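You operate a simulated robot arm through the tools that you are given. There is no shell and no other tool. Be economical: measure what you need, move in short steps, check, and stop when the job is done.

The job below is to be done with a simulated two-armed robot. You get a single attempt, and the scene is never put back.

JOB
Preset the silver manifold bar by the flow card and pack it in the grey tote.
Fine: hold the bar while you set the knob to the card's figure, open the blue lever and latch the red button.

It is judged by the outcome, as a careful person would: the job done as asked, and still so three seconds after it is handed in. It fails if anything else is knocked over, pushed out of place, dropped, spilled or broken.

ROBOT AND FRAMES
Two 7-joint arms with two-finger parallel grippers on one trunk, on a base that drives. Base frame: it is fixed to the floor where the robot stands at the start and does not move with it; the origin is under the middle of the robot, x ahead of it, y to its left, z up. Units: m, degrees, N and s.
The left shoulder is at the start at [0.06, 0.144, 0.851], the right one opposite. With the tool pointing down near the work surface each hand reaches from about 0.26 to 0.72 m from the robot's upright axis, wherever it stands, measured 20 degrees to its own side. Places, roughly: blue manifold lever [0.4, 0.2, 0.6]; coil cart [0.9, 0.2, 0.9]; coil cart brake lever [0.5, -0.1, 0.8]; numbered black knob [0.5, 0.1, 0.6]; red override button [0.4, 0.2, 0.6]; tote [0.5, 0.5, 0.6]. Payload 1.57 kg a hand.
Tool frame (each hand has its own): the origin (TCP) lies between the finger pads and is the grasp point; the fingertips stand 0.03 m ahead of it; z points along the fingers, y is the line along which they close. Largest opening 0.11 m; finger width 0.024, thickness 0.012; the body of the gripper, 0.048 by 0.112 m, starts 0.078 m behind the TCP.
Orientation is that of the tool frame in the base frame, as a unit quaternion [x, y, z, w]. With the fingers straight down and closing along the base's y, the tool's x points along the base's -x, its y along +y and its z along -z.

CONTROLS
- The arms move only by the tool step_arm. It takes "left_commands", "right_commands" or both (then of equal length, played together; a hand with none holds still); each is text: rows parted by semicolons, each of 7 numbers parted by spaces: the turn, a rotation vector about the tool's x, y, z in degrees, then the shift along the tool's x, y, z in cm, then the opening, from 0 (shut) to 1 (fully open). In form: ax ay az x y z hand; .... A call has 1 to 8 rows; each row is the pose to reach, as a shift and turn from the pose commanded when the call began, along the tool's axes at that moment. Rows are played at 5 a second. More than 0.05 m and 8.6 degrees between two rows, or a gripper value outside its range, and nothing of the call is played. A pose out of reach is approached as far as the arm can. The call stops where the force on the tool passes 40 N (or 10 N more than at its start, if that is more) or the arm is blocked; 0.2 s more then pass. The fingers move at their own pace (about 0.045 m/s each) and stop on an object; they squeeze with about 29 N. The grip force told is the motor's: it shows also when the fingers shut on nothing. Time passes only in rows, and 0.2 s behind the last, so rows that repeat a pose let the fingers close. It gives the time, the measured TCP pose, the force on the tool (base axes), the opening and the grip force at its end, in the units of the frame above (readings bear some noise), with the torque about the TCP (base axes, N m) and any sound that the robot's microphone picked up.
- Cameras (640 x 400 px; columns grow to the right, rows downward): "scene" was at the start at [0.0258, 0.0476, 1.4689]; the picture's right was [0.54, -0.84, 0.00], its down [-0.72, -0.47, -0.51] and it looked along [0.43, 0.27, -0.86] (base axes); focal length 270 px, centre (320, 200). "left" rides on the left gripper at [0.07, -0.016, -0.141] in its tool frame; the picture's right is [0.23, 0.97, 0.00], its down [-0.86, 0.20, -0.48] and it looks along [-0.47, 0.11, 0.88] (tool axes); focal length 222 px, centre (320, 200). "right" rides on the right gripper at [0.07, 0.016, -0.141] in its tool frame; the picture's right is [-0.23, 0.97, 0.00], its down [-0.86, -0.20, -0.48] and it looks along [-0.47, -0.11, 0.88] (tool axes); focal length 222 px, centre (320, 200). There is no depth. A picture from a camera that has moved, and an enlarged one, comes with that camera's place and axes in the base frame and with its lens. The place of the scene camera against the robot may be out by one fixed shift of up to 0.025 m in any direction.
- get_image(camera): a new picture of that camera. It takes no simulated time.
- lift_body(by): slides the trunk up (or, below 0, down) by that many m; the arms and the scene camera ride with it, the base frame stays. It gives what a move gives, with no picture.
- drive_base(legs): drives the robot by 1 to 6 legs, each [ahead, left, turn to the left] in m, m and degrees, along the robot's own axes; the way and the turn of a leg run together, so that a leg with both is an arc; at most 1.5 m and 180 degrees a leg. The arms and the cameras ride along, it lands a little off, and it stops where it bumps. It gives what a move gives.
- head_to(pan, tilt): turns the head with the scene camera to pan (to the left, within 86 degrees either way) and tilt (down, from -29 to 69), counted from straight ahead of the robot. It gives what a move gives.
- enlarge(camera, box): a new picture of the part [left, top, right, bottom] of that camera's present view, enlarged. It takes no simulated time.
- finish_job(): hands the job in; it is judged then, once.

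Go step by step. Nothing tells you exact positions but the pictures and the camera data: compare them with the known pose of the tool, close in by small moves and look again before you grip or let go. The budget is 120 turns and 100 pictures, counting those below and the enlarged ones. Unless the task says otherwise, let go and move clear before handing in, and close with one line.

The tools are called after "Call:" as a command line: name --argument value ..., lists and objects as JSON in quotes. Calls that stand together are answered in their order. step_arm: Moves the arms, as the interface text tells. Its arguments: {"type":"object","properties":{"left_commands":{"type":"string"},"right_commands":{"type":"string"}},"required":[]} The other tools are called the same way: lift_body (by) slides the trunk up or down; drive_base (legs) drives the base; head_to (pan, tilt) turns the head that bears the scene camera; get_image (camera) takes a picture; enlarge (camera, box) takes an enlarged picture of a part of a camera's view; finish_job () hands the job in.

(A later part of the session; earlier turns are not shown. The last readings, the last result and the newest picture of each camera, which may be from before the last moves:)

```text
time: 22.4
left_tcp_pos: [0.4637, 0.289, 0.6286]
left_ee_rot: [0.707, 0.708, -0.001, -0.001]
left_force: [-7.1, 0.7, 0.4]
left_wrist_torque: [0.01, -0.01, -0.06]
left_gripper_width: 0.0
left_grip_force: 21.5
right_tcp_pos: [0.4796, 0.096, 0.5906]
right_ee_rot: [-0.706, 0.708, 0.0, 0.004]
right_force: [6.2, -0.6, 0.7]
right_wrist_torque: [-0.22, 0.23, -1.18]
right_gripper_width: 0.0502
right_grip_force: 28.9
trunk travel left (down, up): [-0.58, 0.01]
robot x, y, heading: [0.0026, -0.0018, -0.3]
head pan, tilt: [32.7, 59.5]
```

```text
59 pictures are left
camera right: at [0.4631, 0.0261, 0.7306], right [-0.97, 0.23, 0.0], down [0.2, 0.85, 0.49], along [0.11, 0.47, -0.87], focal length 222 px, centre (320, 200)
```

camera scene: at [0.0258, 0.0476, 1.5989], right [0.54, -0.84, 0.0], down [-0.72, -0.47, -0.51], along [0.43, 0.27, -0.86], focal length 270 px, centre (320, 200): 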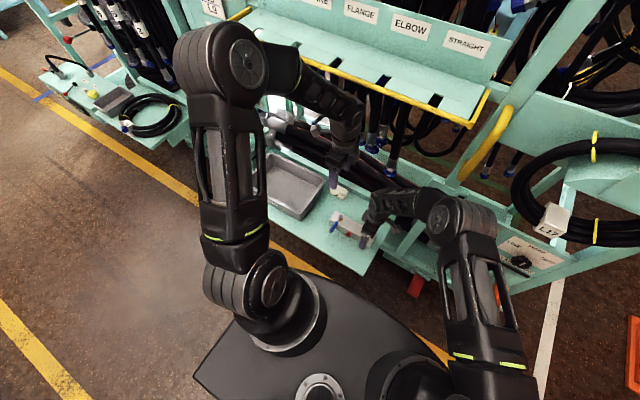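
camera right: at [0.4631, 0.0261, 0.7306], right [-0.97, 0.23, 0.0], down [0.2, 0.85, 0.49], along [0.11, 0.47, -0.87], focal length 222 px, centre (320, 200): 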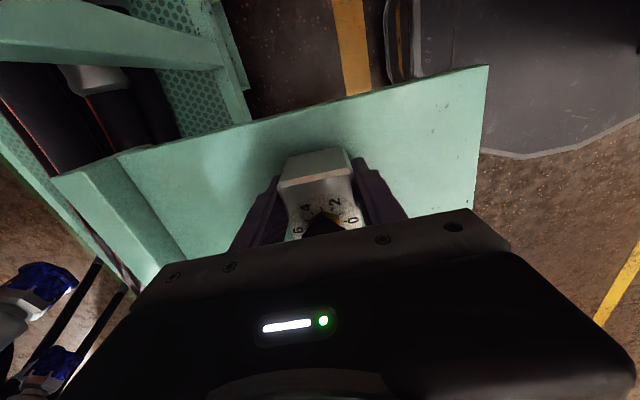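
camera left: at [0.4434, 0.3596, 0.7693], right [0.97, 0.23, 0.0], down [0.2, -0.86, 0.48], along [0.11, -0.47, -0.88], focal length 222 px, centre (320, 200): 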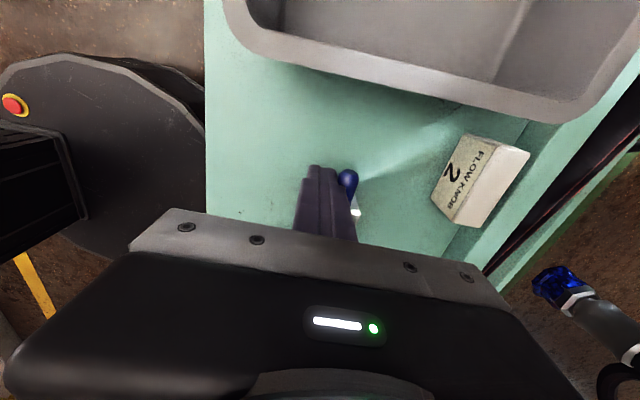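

The stop is felt (7 N), so the lever is fully open. I back off, rise, and look at the lever before moving the left hand to straddle it.

Call:
step_arm --left_commands "0 0 0 0 -1 0 0; 0 0 0 0 -1.5 0 0; 0 0 0 0 -1.5 -4 0.3; 0 0 0 0 -1 -8 0.7; 0 0 0 -2 0 -12 1; 0 0 0 -4 1.4 -14 1; 0 0 0 -4.4 1.4 -14 1"

Call:
get_image --camera "left"

```text
time: 24.0
left_tcp_pos: [0.4765, 0.2433, 0.7693]
left_ee_rot: [0.707, 0.707, 0.0, 0.0]
left_force: [0.6, 0.6, -0.3]
left_wrist_torque: [0.02, -0.03, 0.01]
left_gripper_width: 0.1002
left_grip_force: 0.1
right_tcp_pos: [0.4784, 0.0968, 0.5898]
right_ee_rot: [0.708, -0.706, -0.001, -0.003]
right_force: [-0.3, -0.4, 1.3]
right_wrist_torque: [-0.21, 0.15, 0.07]
right_gripper_width: 0.0498
right_grip_force: 29.0
trunk travel left (down, up): [-0.58, 0.01]
robot x, y, heading: [-0.0004, -0.0014, -0.0]
head pan, tilt: [32.7, 59.5]
```

```text
58 pictures are left
camera left: at [0.4608, 0.3141, 0.9102], right [0.97, 0.23, 0.0], down [0.2, -0.85, 0.48], along [0.11, -0.47, -0.88], focal length 222 px, centre (320, 200)
```

left: 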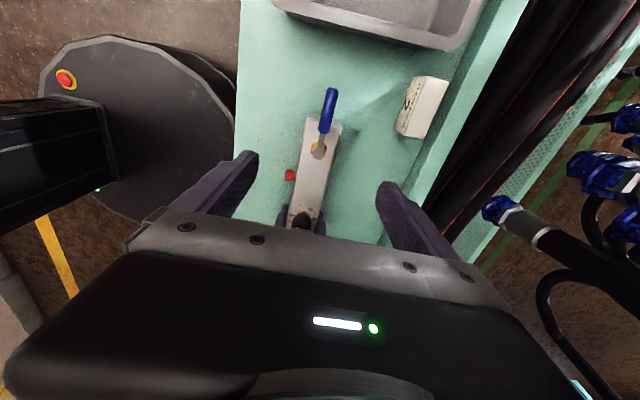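

The lever is in line with the bar. The left hand now goes down straddling the hub and takes hold.

Call:
step_arm --left_commands "0 0 0 0.2 0.1 4.5 1; 0 0 0 0.2 0.1 9 1; 0 0 0 0.2 0.1 13.5 1; 0 0 0 0.2 0.1 15.5 1"

Call:
get_image --camera "left"

```text
time: 25.0
left_tcp_pos: [0.4767, 0.2476, 0.6144]
left_ee_rot: [0.707, 0.707, 0.001, 0.0]
left_force: [1.5, 0.0, -0.2]
left_wrist_torque: [-0.01, 0.03, -0.04]
left_gripper_width: 0.1097
left_grip_force: 0.1
right_tcp_pos: [0.479, 0.0962, 0.5894]
right_ee_rot: [0.707, -0.707, -0.001, -0.003]
right_force: [-0.4, -0.3, 0.5]
right_wrist_torque: [-0.38, 0.05, -0.01]
right_gripper_width: 0.0499
right_grip_force: 28.9
trunk travel left (down, up): [-0.58, 0.01]
robot x, y, heading: [-0.0025, -0.0012, 0.2]
head pan, tilt: [32.7, 59.5]
```

```text
57 pictures are left
camera left: at [0.4603, 0.3182, 0.7551], right [0.97, 0.23, 0.0], down [0.2, -0.85, 0.48], along [0.11, -0.47, -0.88], focal length 222 px, centre (320, 200)
```

left: 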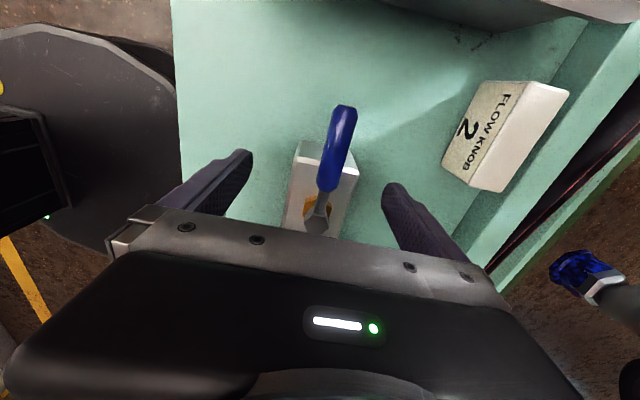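

Call:
step_arm --left_commands "0 0 0 -0.1 0.1 2.3 1; 0 0 0 -0.1 0.1 2.3 0; 0 0 0 -0.1 0.1 2.3 0; 0 0 0 -0.1 0.1 2.3 0; 0 0 0 -0.1 0.1 2.3 0; 0 0 0 -0.1 0.1 2.3 0"

Call:
step_arm --right_commands "0 0 0 0 0 0 0.7; 0 0 0 0 0 0 0.8; 0 0 0 0 0 -4 0.8; 0 0 0 0 0 -8 0.8; 0 0 0 0 0 -12 0.8"

Call:
get_image --camera "right"

```text
time: 26.4
left_tcp_pos: [0.4783, 0.2471, 0.5913]
left_ee_rot: [0.707, 0.707, 0.001, 0.001]
left_force: [3.7, 0.3, 0.1]
left_wrist_torque: [-0.01, -0.17, 0.14]
left_gripper_width: 0.0499
left_grip_force: 26.8
right_tcp_pos: [0.4783, 0.0978, 0.5912]
right_ee_rot: [0.707, -0.707, -0.002, -0.003]
right_force: [-2.8, -1.3, 2.6]
right_wrist_torque: [0.09, 0.15, 0.45]
right_gripper_width: 0.0496
right_grip_force: 29.2
trunk travel left (down, up): [-0.58, 0.01]
robot x, y, heading: [-0.0014, -0.0053, -0.3]
head pan, tilt: [32.7, 59.5]
```

```text
time: 27.6
left_tcp_pos: [0.4761, 0.2473, 0.5918]
left_ee_rot: [0.708, 0.706, 0.0, 0.0]
left_force: [-1.3, 0.0, 4.1]
left_wrist_torque: [-0.45, 0.18, -0.08]
left_gripper_width: 0.0497
left_grip_force: 28.3
right_tcp_pos: [0.478, 0.0937, 0.7108]
right_ee_rot: [0.707, -0.707, -0.002, -0.004]
right_force: [0.1, -0.5, -0.4]
right_wrist_torque: [0.0, -0.01, -0.01]
right_gripper_width: 0.0877
right_grip_force: 0.1
trunk travel left (down, up): [-0.58, 0.01]
robot x, y, heading: [0.0008, 0.001, -0.3]
head pan, tilt: [32.7, 59.5]
```

```text
56 pictures are left
camera right: at [0.4623, 0.0236, 0.8503], right [-0.97, 0.23, 0.0], down [0.2, 0.85, 0.48], along [0.11, 0.47, -0.87], focal length 222 px, centre (320, 200)
```

right: 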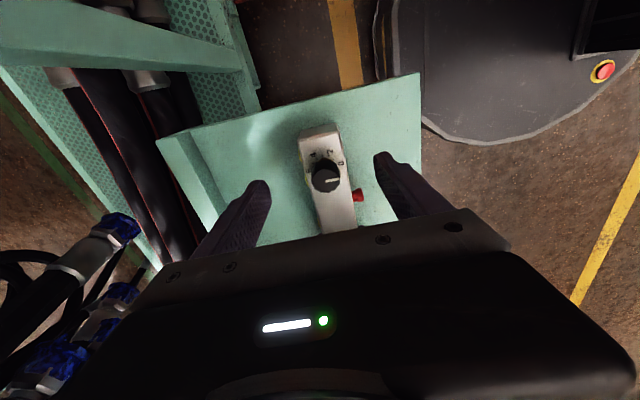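

The left now holds alone. I zoom in on the dial to fix its centre and the angle from 0 to 2.

Call:
enlarge --camera "right" --box '[290, 115, 370, 215]'

Call:
enlarge --camera "scene" --box '[290, 150, 440, 270]'

```text
4.00 times, centred on (330, 165) of right
camera zoom: at [0.4623, 0.0236, 0.8503], right [-0.97, 0.23, 0.0], down [0.2, 0.85, 0.48], along [0.11, 0.47, -0.87], focal length 888 px, centre (280, 340)
```

zoom: 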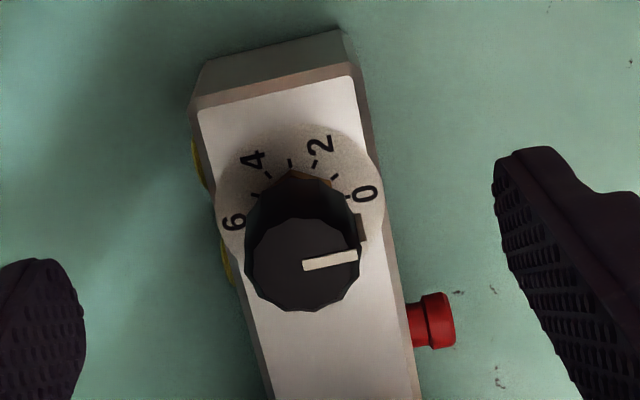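

```text
3.33 times, centred on (365, 210) of scene
camera zoom: at [0.0255, 0.0475, 1.5988], right [0.54, -0.84, 0.0], down [-0.72, -0.47, -0.51], along [0.43, 0.27, -0.86], focal length 900 px, centre (170, 167)
```

zoom: 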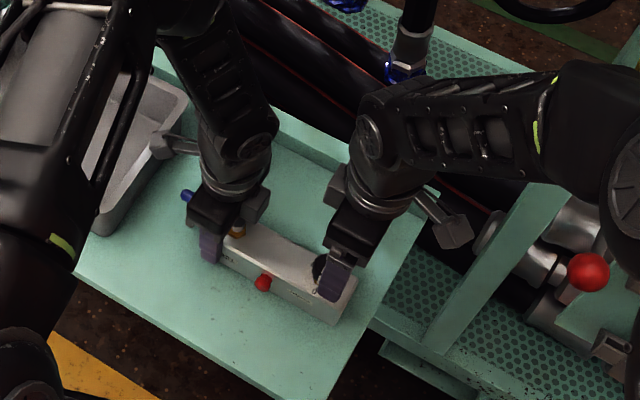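

Dial geometry: centre (0.478, 0.1155), 30° per unit, so 2 is 60° counter-clockwise, and the knob top is at z≈0.643. I pre-turn the right hand by 30° the other way and lower it around the knob.

Call:
step_arm --right_commands "0 0 7.5 -0.6 0 0 0.6; 0 0 15 -1.2 0 0 0.6; 0 0 22.5 -1.8 0 1 0.6; 0 0 30 -2.2 0 2 0.6; 0 0 30 -2.2 0 3.5 0.6"

Call:
get_image --camera "right"

```text
time: 28.8
left_tcp_pos: [0.4784, 0.247, 0.5908]
left_ee_rot: [0.707, 0.707, 0.001, 0.0]
left_force: [-0.9, 0.6, -0.1]
left_wrist_torque: [0.06, 0.12, 0.01]
left_gripper_width: 0.0496
left_grip_force: 28.9
right_tcp_pos: [0.4792, 0.1187, 0.6761]
right_ee_rot: [-0.5, 0.866, 0.001, 0.003]
right_force: [0.6, 1.0, 0.5]
right_wrist_torque: [-0.04, 0.02, 0.01]
right_gripper_width: 0.0661
right_grip_force: 0.1
trunk travel left (down, up): [-0.58, 0.01]
robot x, y, heading: [0.002, -0.0028, 0.0]
head pan, tilt: [32.7, 59.5]
```

```text
53 pictures are left
camera right: at [0.4311, 0.0654, 0.8166], right [-0.73, 0.68, 0.0], down [0.6, 0.64, 0.48], along [0.33, 0.36, -0.87], focal length 222 px, centre (320, 200)
```

right: 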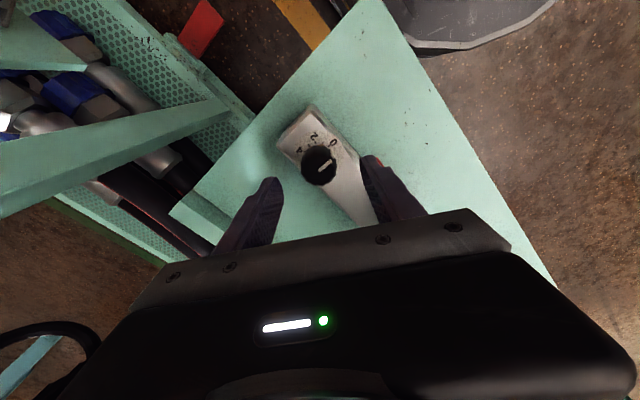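

Fingers are centred on the knob. I lower and close on it.

Call:
step_arm --right_commands "0 0 0 0 0 1.7 0.6; 0 0 0 0 0 3.5 0.6; 0 0 0 0 0 3.5 0; 0 0 0 0 0 3.5 0; 0 0 0 0 0 3.5 0; 0 0 0 0 0 3.5 0"

Call:
get_image --camera "right"

```text
time: 30.2
left_tcp_pos: [0.4769, 0.2457, 0.5912]
left_ee_rot: [0.707, 0.707, 0.0, 0.0]
left_force: [-2.3, -0.4, 2.3]
left_wrist_torque: [-0.13, 0.11, -0.11]
left_gripper_width: 0.0497
left_grip_force: 28.7
right_tcp_pos: [0.4792, 0.119, 0.6408]
right_ee_rot: [-0.501, 0.865, 0.002, 0.003]
right_force: [1.0, -0.2, 0.1]
right_wrist_torque: [0.03, -0.07, -0.03]
right_gripper_width: 0.0302
right_grip_force: 29.2
trunk travel left (down, up): [-0.58, 0.01]
robot x, y, heading: [0.0008, -0.0007, -0.0]
head pan, tilt: [32.7, 59.5]
```

```text
52 pictures are left
camera right: at [0.4308, 0.0645, 0.7815], right [-0.73, 0.68, 0.0], down [0.6, 0.64, 0.48], along [0.33, 0.36, -0.87], focal length 222 px, centre (320, 200)
```

right: 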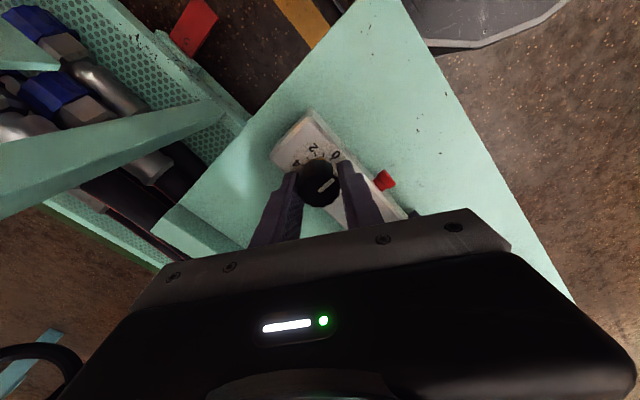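

Knob gripped. I turn it 60° counter-clockwise (−60 about tool z), easing 3 mm onto its axis.

Call:
step_arm --right_commands "0 0 -7.5 0.2 0 0 0; 0 0 -15 0.3 0 0 0; 0 0 -22.5 0.3 0 0 0; 0 0 -30 0.3 0 0 0; 0 0 -37.5 0.3 0 0 0; 0 0 -45 0.3 0 0 0; 0 0 -52.5 0.3 0 0 0; 0 0 -60 0.3 0 0 0"

Call:
enlarge --camera "right" --box '[260, 90, 410, 240]'

```text
time: 32.0
left_tcp_pos: [0.4787, 0.2484, 0.5911]
left_ee_rot: [0.706, 0.708, 0.001, 0.001]
left_force: [6.7, -9.1, 0.1]
left_wrist_torque: [0.04, -0.21, 0.88]
left_gripper_width: 0.0499
left_grip_force: 29.0
right_tcp_pos: [0.4783, 0.1176, 0.642]
right_ee_rot: [0.867, -0.497, -0.002, -0.004]
right_force: [-6.4, 9.0, 0.8]
right_wrist_torque: [0.49, 0.53, 0.0]
right_gripper_width: 0.0299
right_grip_force: 29.4
trunk travel left (down, up): [-0.58, 0.01]
robot x, y, heading: [-0.0025, 0.0021, 0.2]
head pan, tilt: [32.7, 59.5]
```

```text
2.67 times, centred on (335, 165) of right
camera zoom: at [0.4991, 0.0478, 0.7823], right [-0.96, -0.29, 0.0], down [-0.26, 0.84, 0.48], along [-0.14, 0.46, -0.87], focal length 592 px, centre (280, 293)
```

zoom: 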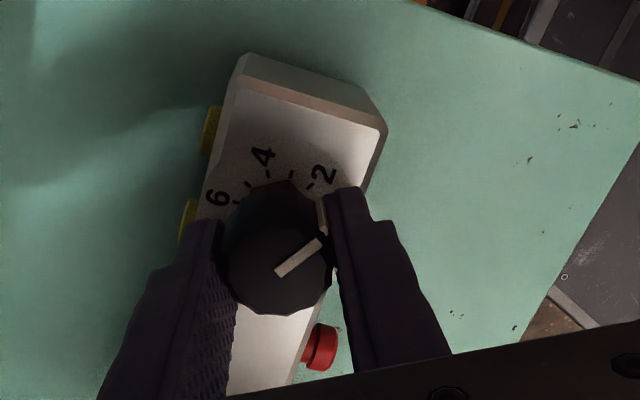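

The pointer seems a few degrees short of 2. I open, rise and measure properly.

Call:
step_arm --right_commands "0 0 0 0 0 0 0.5; 0 0 0 0 0 0 0.6; 0 0 0 0 0 -2 0.6; 0 0 0 0 0 -5 0.6; 0 0 0 0 0 -8 0.6"

Call:
enlarge --camera "right" --box '[270, 105, 370, 205]'

```text
time: 33.2
left_tcp_pos: [0.4771, 0.2474, 0.5906]
left_ee_rot: [0.707, 0.707, 0.0, 0.0]
left_force: [-1.8, 1.6, 2.0]
left_wrist_torque: [0.41, 0.24, 0.04]
left_gripper_width: 0.0499
left_grip_force: 28.8
right_tcp_pos: [0.4794, 0.1165, 0.7207]
right_ee_rot: [0.866, -0.499, 0.0, -0.003]
right_force: [-0.2, 0.2, 0.8]
right_wrist_torque: [0.0, 0.02, 0.0]
right_gripper_width: 0.0661
right_grip_force: 0.0
trunk travel left (down, up): [-0.58, 0.01]
robot x, y, heading: [-0.0008, -0.0028, -0.2]
head pan, tilt: [32.7, 59.5]
```

```text
4.00 times, centred on (320, 155) of right
camera zoom: at [0.5003, 0.0472, 0.8616], right [-0.96, -0.29, 0.0], down [-0.26, 0.84, 0.48], along [-0.14, 0.46, -0.88], focal length 888 px, centre (320, 380)
```

zoom: 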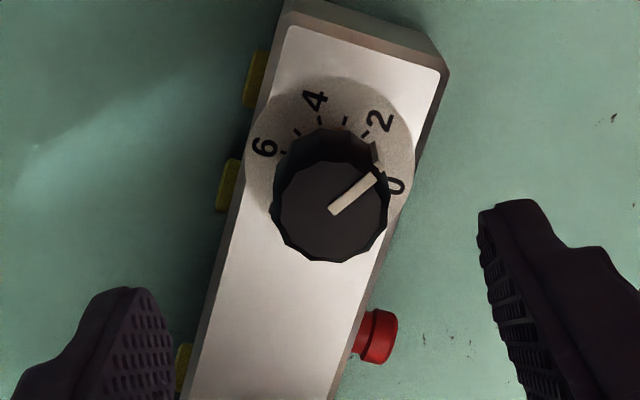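

The pointer is at about 55°, needing about 5° more. I regrip on the true axis and check before turning on.

Call:
step_arm --right_commands "0 0 0 0.1 0.2 3 0.6; 0 0 0 0.13 0.3 6 0.6; 0 0 0 0.13 0.3 8 0.6; 0 0 0 0.13 0.3 8 0; 0 0 0 0.13 0.3 8 0; 0 0 0 0.13 0.3 8 0; 0 0 0 0.13 0.3 8 0"

Call:
enlarge --camera "right" --box '[270, 105, 370, 205]'

```text
time: 34.8
left_tcp_pos: [0.4768, 0.2471, 0.5922]
left_ee_rot: [0.707, 0.707, 0.0, 0.0]
left_force: [-4.9, -4.1, 4.0]
left_wrist_torque: [0.21, -0.24, -0.86]
left_gripper_width: 0.0496
left_grip_force: 29.0
right_tcp_pos: [0.4762, 0.1126, 0.6447]
right_ee_rot: [0.867, -0.499, 0.0, -0.005]
right_force: [5.9, 3.8, -0.9]
right_wrist_torque: [-0.12, 0.05, -0.03]
right_gripper_width: 0.0299
right_grip_force: 28.9
trunk travel left (down, up): [-0.58, 0.01]
robot x, y, heading: [0.0025, 0.0024, -0.3]
head pan, tilt: [32.7, 59.5]
```

```text
4.00 times, centred on (320, 155) of right
camera zoom: at [0.4979, 0.0428, 0.784], right [-0.96, -0.29, -0.01], down [-0.26, 0.84, 0.48], along [-0.14, 0.46, -0.88], focal length 888 px, centre (320, 380)
```

zoom: 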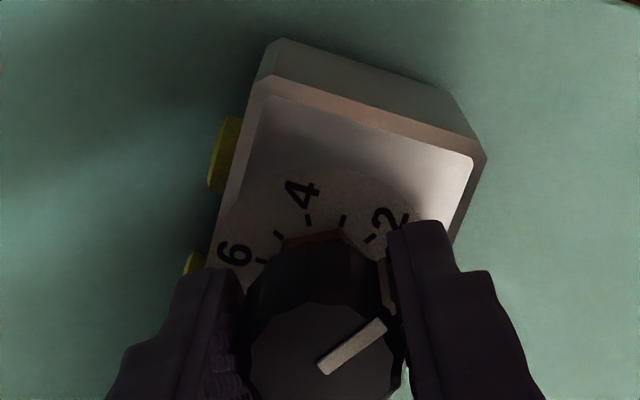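

Gripped. I turn a further 6° and release to measure.

Call:
step_arm --right_commands "0 0 -3 0 0 0 0; 0 0 -6 0 0 0 0; 0 0 -6 0 0 0 0; 0 0 -6 0 0 0 0.5; 0 0 -6 0 0 0 0.6; 0 0 -6 0 0 -3 0.6; 0 0 -6 0 0 -7 0.6; 0 0 -6 0 0 -9 0.6"

Call:
enlarge --camera "right" --box '[270, 105, 370, 205]'

```text
time: 36.6
left_tcp_pos: [0.4765, 0.2478, 0.5912]
left_ee_rot: [0.707, 0.707, -0.001, 0.0]
left_force: [-1.2, -0.4, 0.1]
left_wrist_torque: [0.31, -0.04, 0.04]
left_gripper_width: 0.0496
left_grip_force: 29.2
right_tcp_pos: [0.4751, 0.1134, 0.7322]
right_ee_rot: [0.891, -0.453, -0.002, -0.003]
right_force: [-0.4, 0.5, -0.1]
right_wrist_torque: [0.01, -0.01, 0.0]
right_gripper_width: 0.0662
right_grip_force: 0.1
trunk travel left (down, up): [-0.58, 0.01]
robot x, y, heading: [0.0044, 0.0017, 0.2]
head pan, tilt: [32.7, 59.5]
```

```text
4.00 times, centred on (320, 155) of right
camera zoom: at [0.5029, 0.0463, 0.8729], right [-0.92, -0.39, -0.01], down [-0.34, 0.81, 0.48], along [-0.18, 0.45, -0.88], focal length 888 px, centre (320, 380)
```

zoom: 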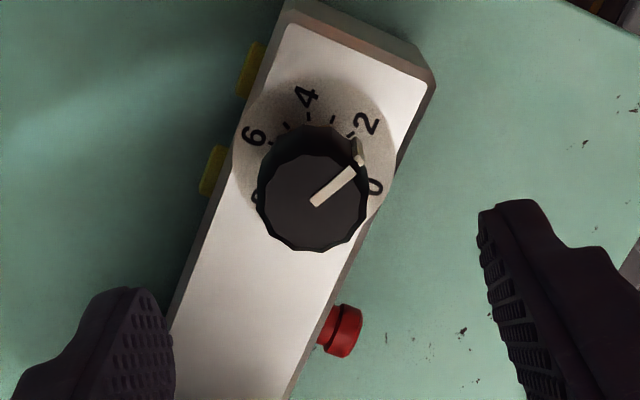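

The pointer now measures about 61° against the "2" at about 61°, so the knob is set to 2. For the button I plan a self-balanced squeeze: right hand straddles the bar at the button, leaning away from the left hand, while the left keeps hold.

Call:
step_arm --right_commands "0 0 7.2 -0.4 -0.2 -1 0.8; 0 0 14.4 -0.8 -0.4 -2 1; 0 0 21.6 -1.2 -0.6 -3 1; 0 0 28.8 -1.6 -0.8 -4 1; 0 0 36 -1.8 -0.9 -4 1"

Call:
step_arm --right_commands "0 -7 0 0 0 0 1; 0 -14 0 0 0 0 1; 0 -20 0 0 0 0 1; 0 -20 0 0 0 0 1"

Call:
get_image --camera "right"

Call:
enlarge --camera "scene" --box '[290, 150, 440, 270]'

```text
time: 37.8
left_tcp_pos: [0.477, 0.2463, 0.5909]
left_ee_rot: [0.707, 0.707, 0.0, -0.001]
left_force: [-0.2, 0.0, 0.5]
left_wrist_torque: [0.33, 0.0, 0.01]
left_gripper_width: 0.0496
left_grip_force: 29.4
right_tcp_pos: [0.4722, 0.133, 0.7721]
right_ee_rot: [-0.707, 0.707, 0.0, 0.005]
right_force: [0.4, -0.1, -0.3]
right_wrist_torque: [0.03, 0.0, 0.0]
right_gripper_width: 0.1101
right_grip_force: 0.1
trunk travel left (down, up): [-0.58, 0.01]
robot x, y, heading: [0.002, -0.0009, 0.1]
head pan, tilt: [32.7, 59.5]
```

```text
time: 38.8
left_tcp_pos: [0.4775, 0.2476, 0.5908]
left_ee_rot: [0.707, 0.707, 0.0, 0.0]
left_force: [0.0, 0.3, 0.0]
left_wrist_torque: [0.26, 0.03, 0.01]
left_gripper_width: 0.05
left_grip_force: 28.7
right_tcp_pos: [0.472, 0.1329, 0.7728]
right_ee_rot: [0.697, -0.695, -0.125, -0.127]
right_force: [0.2, 0.5, -0.2]
right_wrist_torque: [0.0, 0.02, 0.0]
right_gripper_width: 0.1099
right_grip_force: 0.1
trunk travel left (down, up): [-0.58, 0.01]
robot x, y, heading: [-0.002, 0.0007, -0.1]
head pan, tilt: [32.7, 59.5]
```

```text
47 pictures are left
camera right: at [0.457, 0.0182, 0.8796], right [-0.97, 0.21, 0.08], down [0.2, 0.63, 0.75], along [0.11, 0.74, -0.66], focal length 222 px, centre (320, 200)
```

right: 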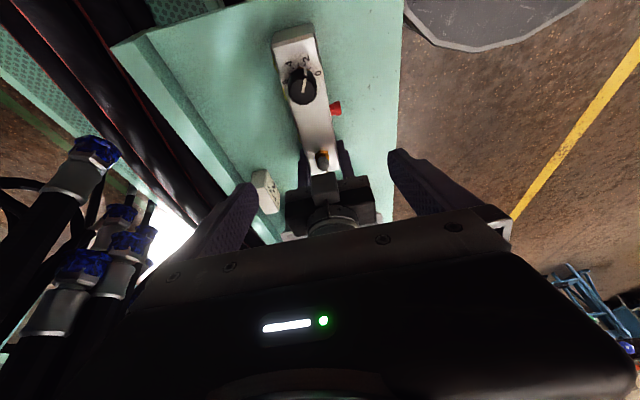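

```text
3.33 times, centred on (365, 210) of scene
camera zoom: at [0.026, 0.0477, 1.5988], right [0.54, -0.84, 0.0], down [-0.72, -0.47, -0.51], along [0.43, 0.27, -0.86], focal length 900 px, centre (170, 167)
```

zoom: 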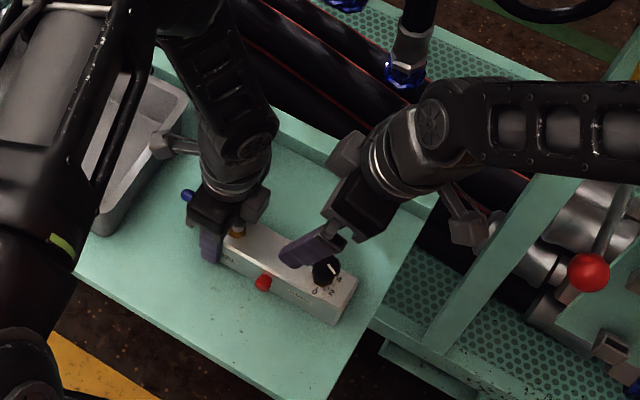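

The lean is right. I descend toward the button, stopping about 3 cm short to check.

Call:
step_arm --right_commands "0 0 0 0.7 0 3.6 1; 0 0 0 1.4 0 7.2 1; 0 0 0 2.1 0 10.8 1; 0 0 0 2.8 0 14.4 1"

Call:
get_image --camera "right"

Call:
enlarge --camera "scene" --box '[290, 150, 440, 270]'

```text
time: 39.8
left_tcp_pos: [0.4767, 0.2472, 0.5915]
left_ee_rot: [0.707, 0.707, 0.0, 0.0]
left_force: [0.1, 0.7, -0.2]
left_wrist_torque: [0.0, 0.05, -0.02]
left_gripper_width: 0.0497
left_grip_force: 28.8
right_tcp_pos: [0.4729, 0.1562, 0.6272]
right_ee_rot: [0.697, -0.695, -0.124, -0.126]
right_force: [0.2, 0.1, -0.4]
right_wrist_torque: [0.0, 0.01, -0.02]
right_gripper_width: 0.1103
right_grip_force: 0.1
trunk travel left (down, up): [-0.58, 0.01]
robot x, y, heading: [0.0015, 0.0008, -0.0]
head pan, tilt: [32.7, 59.5]
```

```text
45 pictures are left
camera right: at [0.4564, 0.0417, 0.7351], right [-0.97, 0.21, 0.08], down [0.2, 0.64, 0.75], along [0.11, 0.74, -0.66], focal length 222 px, centre (320, 200)
```

right: 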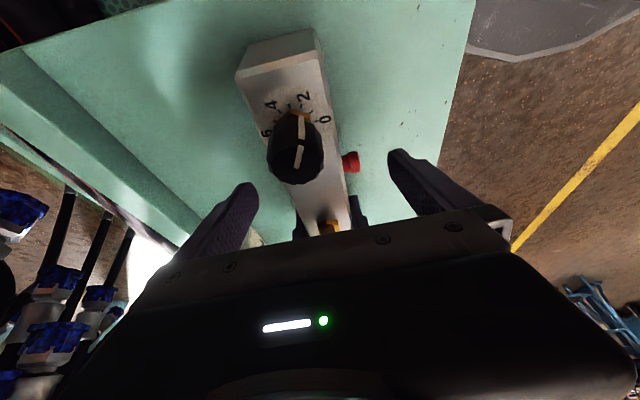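

```text
3.33 times, centred on (365, 210) of scene
camera zoom: at [0.0261, 0.0477, 1.5989], right [0.54, -0.84, 0.0], down [-0.72, -0.47, -0.51], along [0.43, 0.27, -0.86], focal length 900 px, centre (170, 167)
```

zoom: 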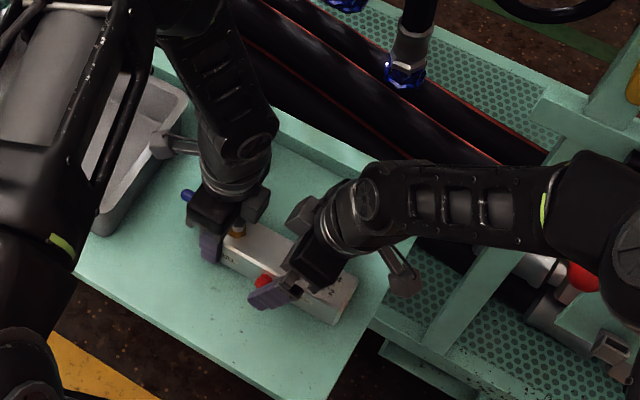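

Gap between hands is fine. I go down the last 3 cm and squeeze the button.

Call:
step_arm --right_commands "0 0 0 0.3 0.1 1.5 1; 0 0 0 0.56 0.1 3 1; 0 0 0 0.56 0.1 3 0.6; 0 0 0 0.56 0.1 3 0.6; 0 0 0 0.56 0.1 3 0.6"

Call:
get_image --camera "right"

```text
time: 41.0
left_tcp_pos: [0.4783, 0.2467, 0.5924]
left_ee_rot: [0.707, 0.707, 0.0, 0.001]
left_force: [1.8, -0.2, -0.7]
left_wrist_torque: [0.31, -0.04, 0.15]
left_gripper_width: 0.0497
left_grip_force: 29.3
right_tcp_pos: [0.4721, 0.1628, 0.598]
right_ee_rot: [0.697, -0.695, -0.124, -0.126]
right_force: [-1.9, 0.7, -0.2]
right_wrist_torque: [-0.01, 0.03, 0.01]
right_gripper_width: 0.0677
right_grip_force: 1.0
trunk travel left (down, up): [-0.58, 0.01]
robot x, y, heading: [-0.0026, -0.0012, -0.2]
head pan, tilt: [32.7, 59.5]
```

```text
43 pictures are left
camera right: at [0.4563, 0.0475, 0.705], right [-0.97, 0.21, 0.08], down [0.2, 0.64, 0.75], along [0.11, 0.74, -0.66], focal length 222 px, centre (320, 200)
```

right: 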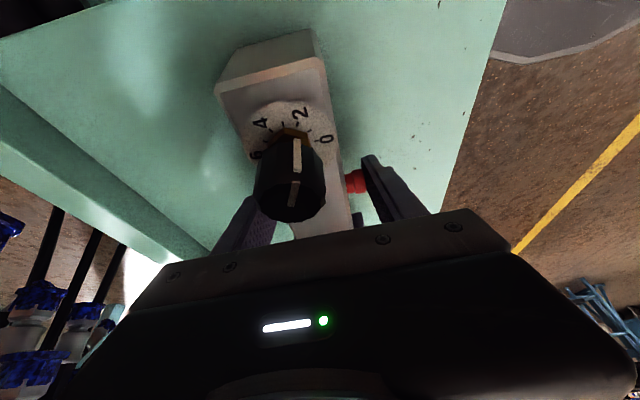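

The near finger touches the button. I squeeze fully and listen.

Call:
step_arm --right_commands "0 0 0 0 0 0 0.5; 0 0 0 0 0 0 0.4; 0 0 0 0 0 0 0; 0 0 0 0 0 0 0; 0 0 0 0 0 0 0"

Call:
get_image --camera "right"

```text
time: 42.2
left_tcp_pos: [0.4772, 0.2478, 0.591]
left_ee_rot: [0.707, 0.707, 0.0, 0.0]
left_force: [-0.7, -0.9, 1.8]
left_wrist_torque: [-0.21, -0.39, -0.06]
left_gripper_width: 0.0499
left_grip_force: 29.0
right_tcp_pos: [0.4721, 0.1621, 0.5978]
right_ee_rot: [0.697, -0.695, -0.124, -0.126]
right_force: [0.0, 1.4, -1.9]
right_wrist_torque: [-0.05, 0.46, 0.02]
right_gripper_width: 0.0601
right_grip_force: 29.2
trunk travel left (down, up): [-0.58, 0.01]
robot x, y, heading: [-0.0004, -0.0003, -0.2]
head pan, tilt: [32.7, 59.5]
heard: click
```

```text
42 pictures are left
camera right: at [0.4565, 0.0473, 0.7051], right [-0.97, 0.21, 0.08], down [0.2, 0.64, 0.75], along [0.11, 0.74, -0.66], focal length 222 px, centre (320, 200)
```

right: 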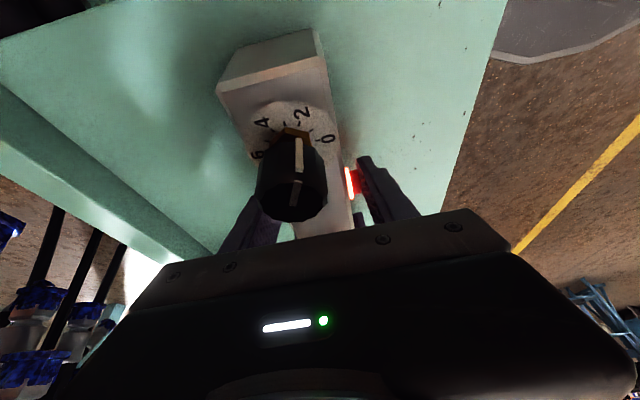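

A click, and the button is lit. I open the right hand, back it out and check that the button stays latched.

Call:
step_arm --right_commands "0 0 0 0 0 0 0.8; 0 0 0 0 0 0 1; 0 0 0 0 0 0 1; 0 0 0 -0.6 0 -3 1; 0 0 0 -1.3 0 -7 1; 0 0 0 -2 0 -11 1; 0 0 0 -2.7 0 -15 1"

Call:
enlarge --camera "right" --box '[250, 20, 370, 190]'

Call:
get_image --camera "scene"

```text
time: 43.8
left_tcp_pos: [0.4765, 0.2468, 0.5913]
left_ee_rot: [0.708, 0.706, 0.0, 0.001]
left_force: [-1.5, -1.0, 1.4]
left_wrist_torque: [0.11, -0.01, -0.08]
left_gripper_width: 0.0499
left_grip_force: 29.1
right_tcp_pos: [0.4685, 0.1331, 0.748]
right_ee_rot: [0.697, -0.695, -0.124, -0.127]
right_force: [0.2, 0.6, 0.3]
right_wrist_torque: [-0.02, 0.02, -0.01]
right_gripper_width: 0.1098
right_grip_force: 0.1
trunk travel left (down, up): [-0.58, 0.01]
robot x, y, heading: [0.0024, 0.001, 0.3]
head pan, tilt: [32.7, 59.5]
```

```text
2.35 times, centred on (310, 105) of right
camera zoom: at [0.4533, 0.019, 0.8544], right [-0.97, 0.21, 0.08], down [0.2, 0.64, 0.75], along [0.11, 0.74, -0.66], focal length 523 px, centre (344, 424)
```

zoom: 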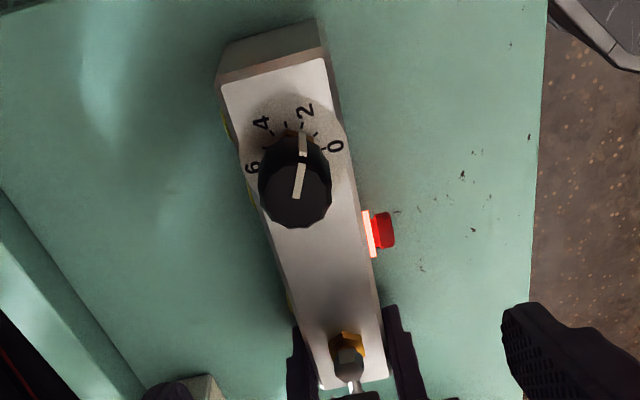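

```text
40 pictures are left
camera scene: at [0.0255, 0.0474, 1.5988], right [0.54, -0.84, 0.0], down [-0.72, -0.47, -0.51], along [0.43, 0.27, -0.86], focal length 270 px, centre (320, 200)
```

scene: 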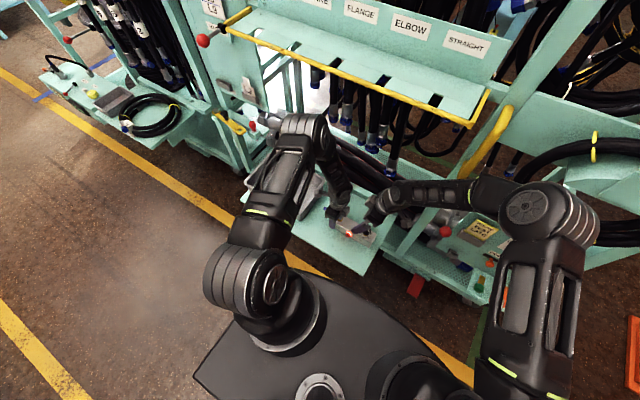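

The button stays latched and lit. I re-check the knob with a sharper zoom.

Call:
enlarge --camera "right" --box '[285, 50, 330, 125]'

```text
5.33 times, centred on (308, 88) of right
camera zoom: at [0.4533, 0.019, 0.8544], right [-0.97, 0.21, 0.08], down [0.2, 0.64, 0.75], along [0.11, 0.74, -0.66], focal length 1185 px, centre (387, 800)
```

zoom: 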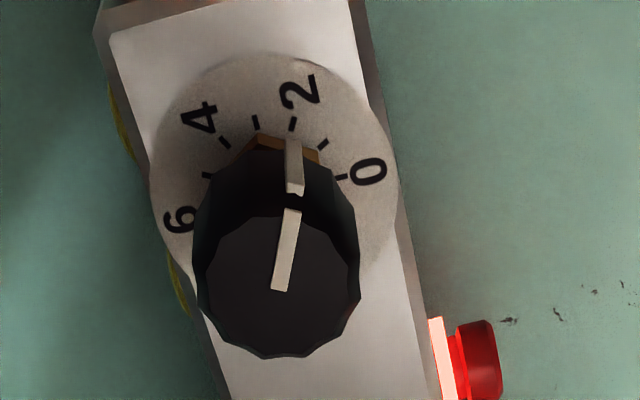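

The marker points straight at the 2 tick. Now I withdraw the right hand, and the left lets go and shifts toward the bar's middle (y≈0.203) for lifting.

Call:
step_arm --right_commands "0 0 0 0 0 -4 1; 0 0 0 0 0 -8 1; 0 0 0 0 0 -12 1; 0 0 0 0 0 -16 1; 0 0 0 0 0 -20 1; 0 0 0 0 0 -22 1" --left_commands "0 0 0 0 0 0 0; 0 0 0 0 0 0 0; 0 0 0 0 0 0 0.95; 0 0 0 0 0 0 0.95; 0 0 0 0 0 0 0.95; 0 0 0 0 0 0 0.95"

Call:
get_image --camera "left"

Call:
enlarge --camera "right" --box '[230, 20, 390, 190]'

```text
time: 45.2
left_tcp_pos: [0.4774, 0.2472, 0.5903]
left_ee_rot: [0.707, 0.708, 0.0, 0.0]
left_force: [-1.0, -0.7, 0.1]
left_wrist_torque: [0.01, -0.04, 0.02]
left_gripper_width: 0.1044
left_grip_force: 0.1
right_tcp_pos: [0.4692, 0.0568, 0.9521]
right_ee_rot: [0.698, -0.694, -0.125, -0.127]
right_force: [-0.4, 0.4, -0.2]
right_wrist_torque: [0.02, -0.01, -0.02]
right_gripper_width: 0.1101
right_grip_force: 0.0
trunk travel left (down, up): [-0.58, 0.01]
robot x, y, heading: [-0.0007, -0.0018, 0.1]
head pan, tilt: [32.7, 59.5]
```

```text
38 pictures are left
camera left: at [0.4607, 0.3172, 0.7322], right [0.97, 0.23, 0.0], down [0.2, -0.86, 0.48], along [0.11, -0.47, -0.88], focal length 222 px, centre (320, 200)
```

left: 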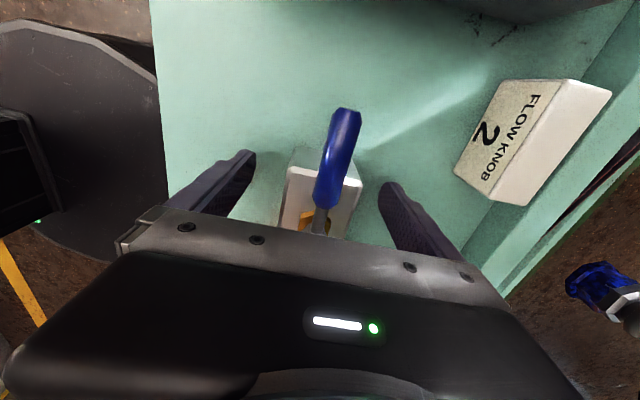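

```text
2.35 times, centred on (310, 105) of right
camera zoom: at [0.4543, -0.0578, 1.0594], right [-0.97, 0.21, 0.08], down [0.2, 0.64, 0.75], along [0.11, 0.74, -0.66], focal length 523 px, centre (344, 424)
```

zoom: 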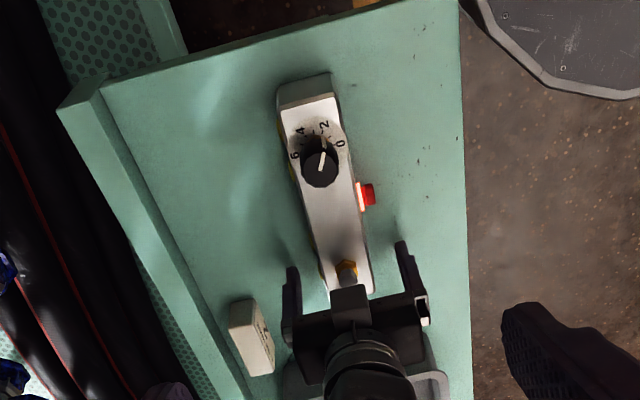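

Clear. I slide the open left hand to y≈0.203 and close.

Call:
step_arm --left_commands "0 0 0 -2.2 0 0 0.95; 0 0 0 -4.4 0 0 0.95; 0 0 0 -4.4 0 0 0; 0 0 0 -4.4 0 0 0; 0 0 0 -4.4 0 0 0; 0 0 0 -4.4 0 0 0; 0 0 0 -4.4 0 0 0"

Call:
enlarge --camera "right" --box '[230, 20, 390, 190]'

```text
time: 46.8
left_tcp_pos: [0.4795, 0.2041, 0.5921]
left_ee_rot: [0.707, 0.707, 0.0, 0.0]
left_force: [-0.8, -0.1, 0.1]
left_wrist_torque: [0.03, 0.06, -0.05]
left_gripper_width: 0.05
left_grip_force: 28.7
right_tcp_pos: [0.4702, 0.0565, 0.951]
right_ee_rot: [0.696, -0.696, -0.124, -0.126]
right_force: [-0.1, -0.1, 0.4]
right_wrist_torque: [-0.02, 0.02, 0.02]
right_gripper_width: 0.1101
right_grip_force: 0.1
trunk travel left (down, up): [-0.58, 0.01]
robot x, y, heading: [-0.0002, 0.0004, -0.2]
head pan, tilt: [32.7, 59.5]
```

```text
2.35 times, centred on (310, 105) of right
camera zoom: at [0.4546, -0.0576, 1.059], right [-0.97, 0.21, 0.08], down [0.2, 0.64, 0.75], along [0.11, 0.74, -0.66], focal length 523 px, centre (344, 424)
```

zoom: 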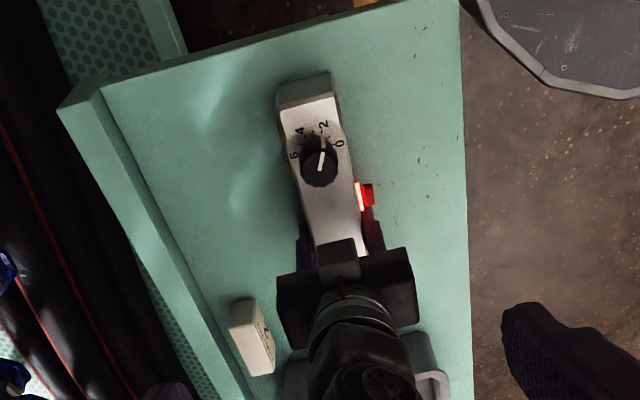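

Gripped beside the button, clear of it. I lift 3 cm as a test of weight and tilt.

Call:
step_arm --left_commands "0 0 0 0 0 -1 0; 0 0 0 0 0 -2 0; 0 0 0 0 0 -3 0; 0 0 0 0 0 -3 0"

Call:
enlarge --camera "right" --box '[230, 20, 390, 190]'

Call:
enlarge --camera "scene" --box '[250, 140, 420, 270]'

```text
time: 47.8
left_tcp_pos: [0.4802, 0.2019, 0.6215]
left_ee_rot: [0.707, 0.707, 0.0, 0.0]
left_force: [-0.6, 0.8, -4.0]
left_wrist_torque: [0.13, -0.03, -0.01]
left_gripper_width: 0.05
left_grip_force: 28.9
right_tcp_pos: [0.4695, 0.0574, 0.9518]
right_ee_rot: [0.697, -0.695, -0.124, -0.126]
right_force: [0.4, -0.4, -0.4]
right_wrist_torque: [0.01, -0.01, 0.01]
right_gripper_width: 0.1101
right_grip_force: 0.0
trunk travel left (down, up): [-0.58, 0.01]
robot x, y, heading: [-0.0028, -0.0018, -0.0]
head pan, tilt: [32.7, 59.5]
```

```text
2.35 times, centred on (310, 105) of right
camera zoom: at [0.4549, -0.0575, 1.0589], right [-0.97, 0.21, 0.08], down [0.2, 0.64, 0.75], along [0.11, 0.74, -0.66], focal length 523 px, centre (344, 424)
```

zoom: 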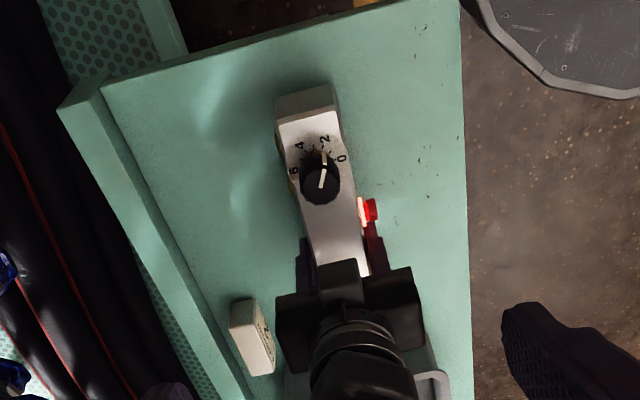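

```text
3.08 times, centred on (335, 205) of scene
camera zoom: at [0.0263, 0.0477, 1.5988], right [0.54, -0.84, 0.0], down [-0.72, -0.47, -0.51], along [0.43, 0.27, -0.86], focal length 831 px, centre (274, 185)
```

zoom: 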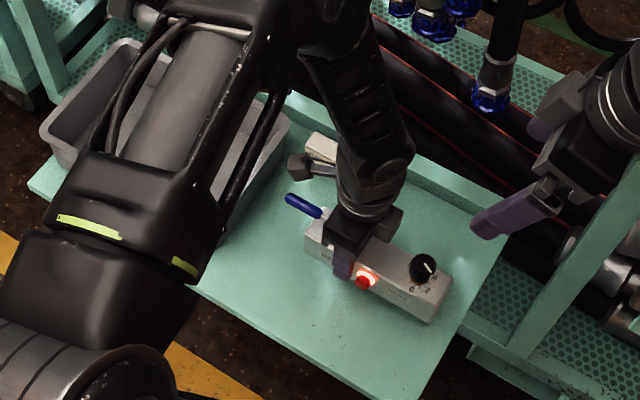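

Light (about 4 N) and level. I raise the bar and carry it over the tote.

Call:
step_arm --left_commands "0 0 0 0 0 -4 0; 0 0 0 0 0 -8 0; 0 0 0 0 0 -12 0; 0 0 0 2 0 -15 0; 0 0 0 6 0 -16 0; 0 0 0 10 0 -16 0; 0 0 0 14 0 -16 0; 0 0 0 18 0 -16 0"

Call:
step_arm --left_commands "0 0 0 4 0 0 0; 0 0 0 8 0 0 0; 0 0 0 12 0 0 0; 0 0 0 12.5 0 0 0"

Call:
get_image --camera "left"

Call:
get_image --camera "scene"

Call:
get_image --camera "right"

```text
time: 49.6
left_tcp_pos: [0.4806, 0.3845, 0.7795]
left_ee_rot: [0.708, 0.706, 0.0, 0.0]
left_force: [-0.6, 0.3, -4.4]
left_wrist_torque: [0.1, 0.0, -0.03]
left_gripper_width: 0.0498
left_grip_force: 28.5
right_tcp_pos: [0.4689, 0.0571, 0.9515]
right_ee_rot: [0.697, -0.695, -0.125, -0.126]
right_force: [-0.5, 0.1, 1.1]
right_wrist_torque: [0.03, 0.0, 0.02]
right_gripper_width: 0.1098
right_grip_force: 0.1
trunk travel left (down, up): [-0.58, 0.01]
robot x, y, heading: [0.0007, 0.0012, -0.1]
head pan, tilt: [32.7, 59.5]
```

```text
time: 50.6
left_tcp_pos: [0.4828, 0.5092, 0.7803]
left_ee_rot: [0.707, 0.707, -0.001, -0.001]
left_force: [-0.2, -0.5, -4.1]
left_wrist_torque: [0.12, 0.01, -0.01]
left_gripper_width: 0.0499
left_grip_force: 29.0
right_tcp_pos: [0.4697, 0.0566, 0.9521]
right_ee_rot: [0.697, -0.695, -0.124, -0.127]
right_force: [-0.2, -0.6, -0.8]
right_wrist_torque: [0.03, 0.0, 0.01]
right_gripper_width: 0.1101
right_grip_force: 0.1
trunk travel left (down, up): [-0.58, 0.01]
robot x, y, heading: [-0.0001, -0.0011, 0.2]
head pan, tilt: [32.7, 59.5]
```

```text
33 pictures are left
camera left: at [0.4665, 0.5787, 0.921], right [0.97, 0.23, 0.0], down [0.2, -0.85, 0.48], along [0.11, -0.47, -0.88], focal length 222 px, centre (320, 200)
```

left: 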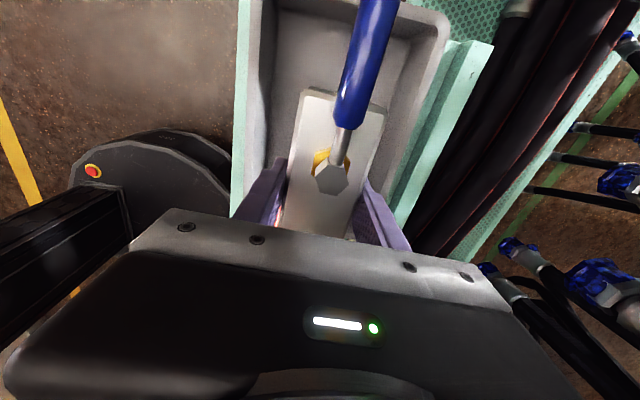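

```text
32 pictures are left
camera scene: at [0.0261, 0.0474, 1.5989], right [0.54, -0.84, 0.0], down [-0.72, -0.47, -0.51], along [0.43, 0.27, -0.86], focal length 270 px, centre (320, 200)
```

scene: 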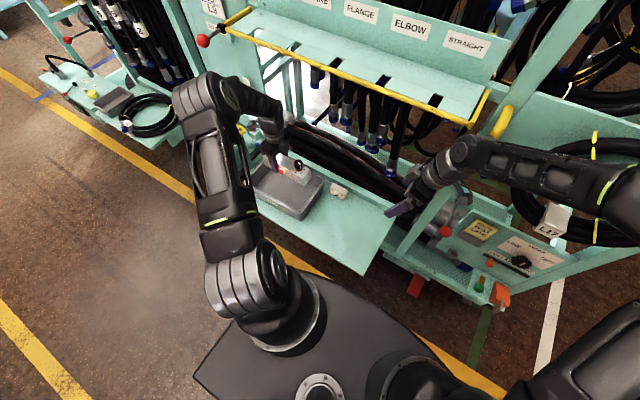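

```text
31 pictures are left
camera right: at [0.4548, -0.0578, 1.0589], right [-0.97, 0.21, 0.08], down [0.2, 0.64, 0.75], along [0.11, 0.74, -0.66], focal length 222 px, centre (320, 200)
```

right: 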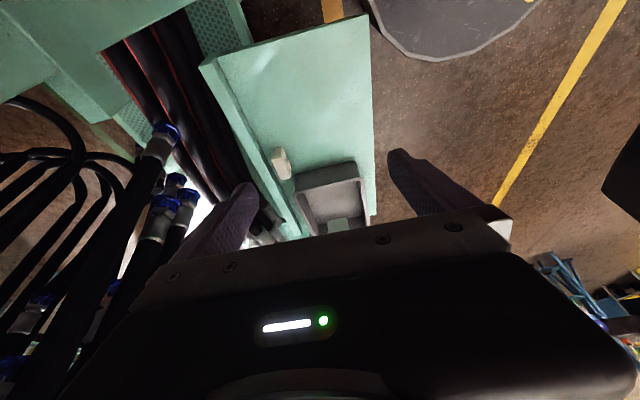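

I measure the tote more closely before lowering.

Call:
enlarge --camera "right" --box '[280, 140, 400, 240]'

Call:
enlarge --camera "scene" --box '[220, 120, 350, 230]'

Call:
enlarge --camera "left" --box '[220, 0, 470, 220]'

```text
4.00 times, centred on (340, 190) of right
camera zoom: at [0.4548, -0.0578, 1.0589], right [-0.97, 0.21, 0.08], down [0.2, 0.64, 0.75], along [0.11, 0.74, -0.66], focal length 888 px, centre (240, 240)
```

zoom: 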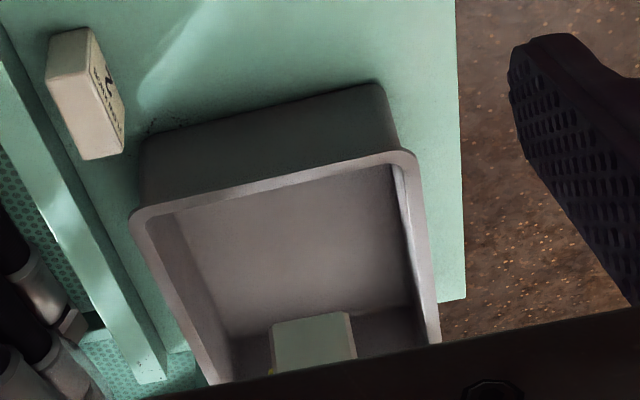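

```text
3.64 times, centred on (285, 175) of scene
camera zoom: at [0.0261, 0.0474, 1.5989], right [0.54, -0.84, 0.0], down [-0.72, -0.47, -0.51], along [0.43, 0.27, -0.86], focal length 982 px, centre (447, 291)
```

zoom: 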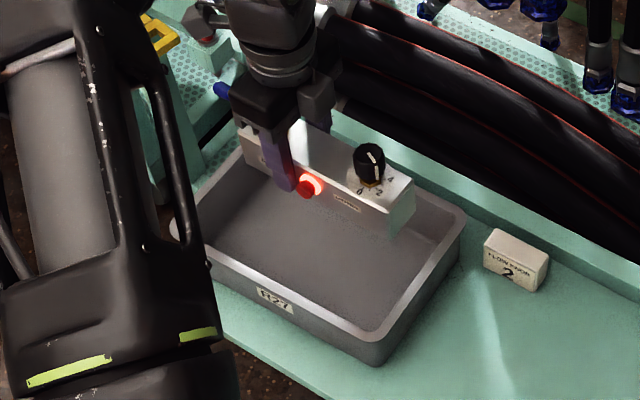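

```text
1.82 times, centred on (345, 110) of left
camera zoom: at [0.4665, 0.5787, 0.921], right [0.97, 0.23, 0.0], down [0.2, -0.85, 0.48], along [0.11, -0.47, -0.88], focal length 404 px, centre (274, 364)
```

zoom: 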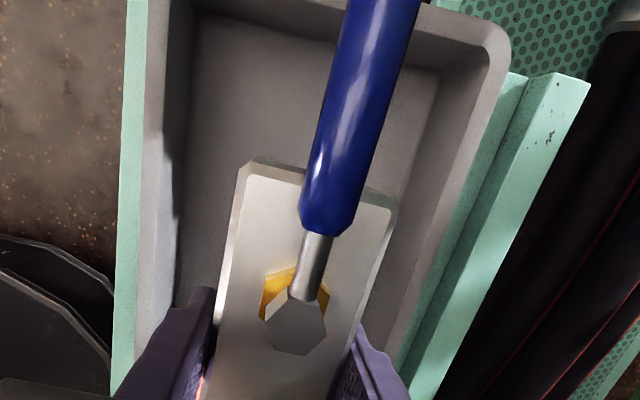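

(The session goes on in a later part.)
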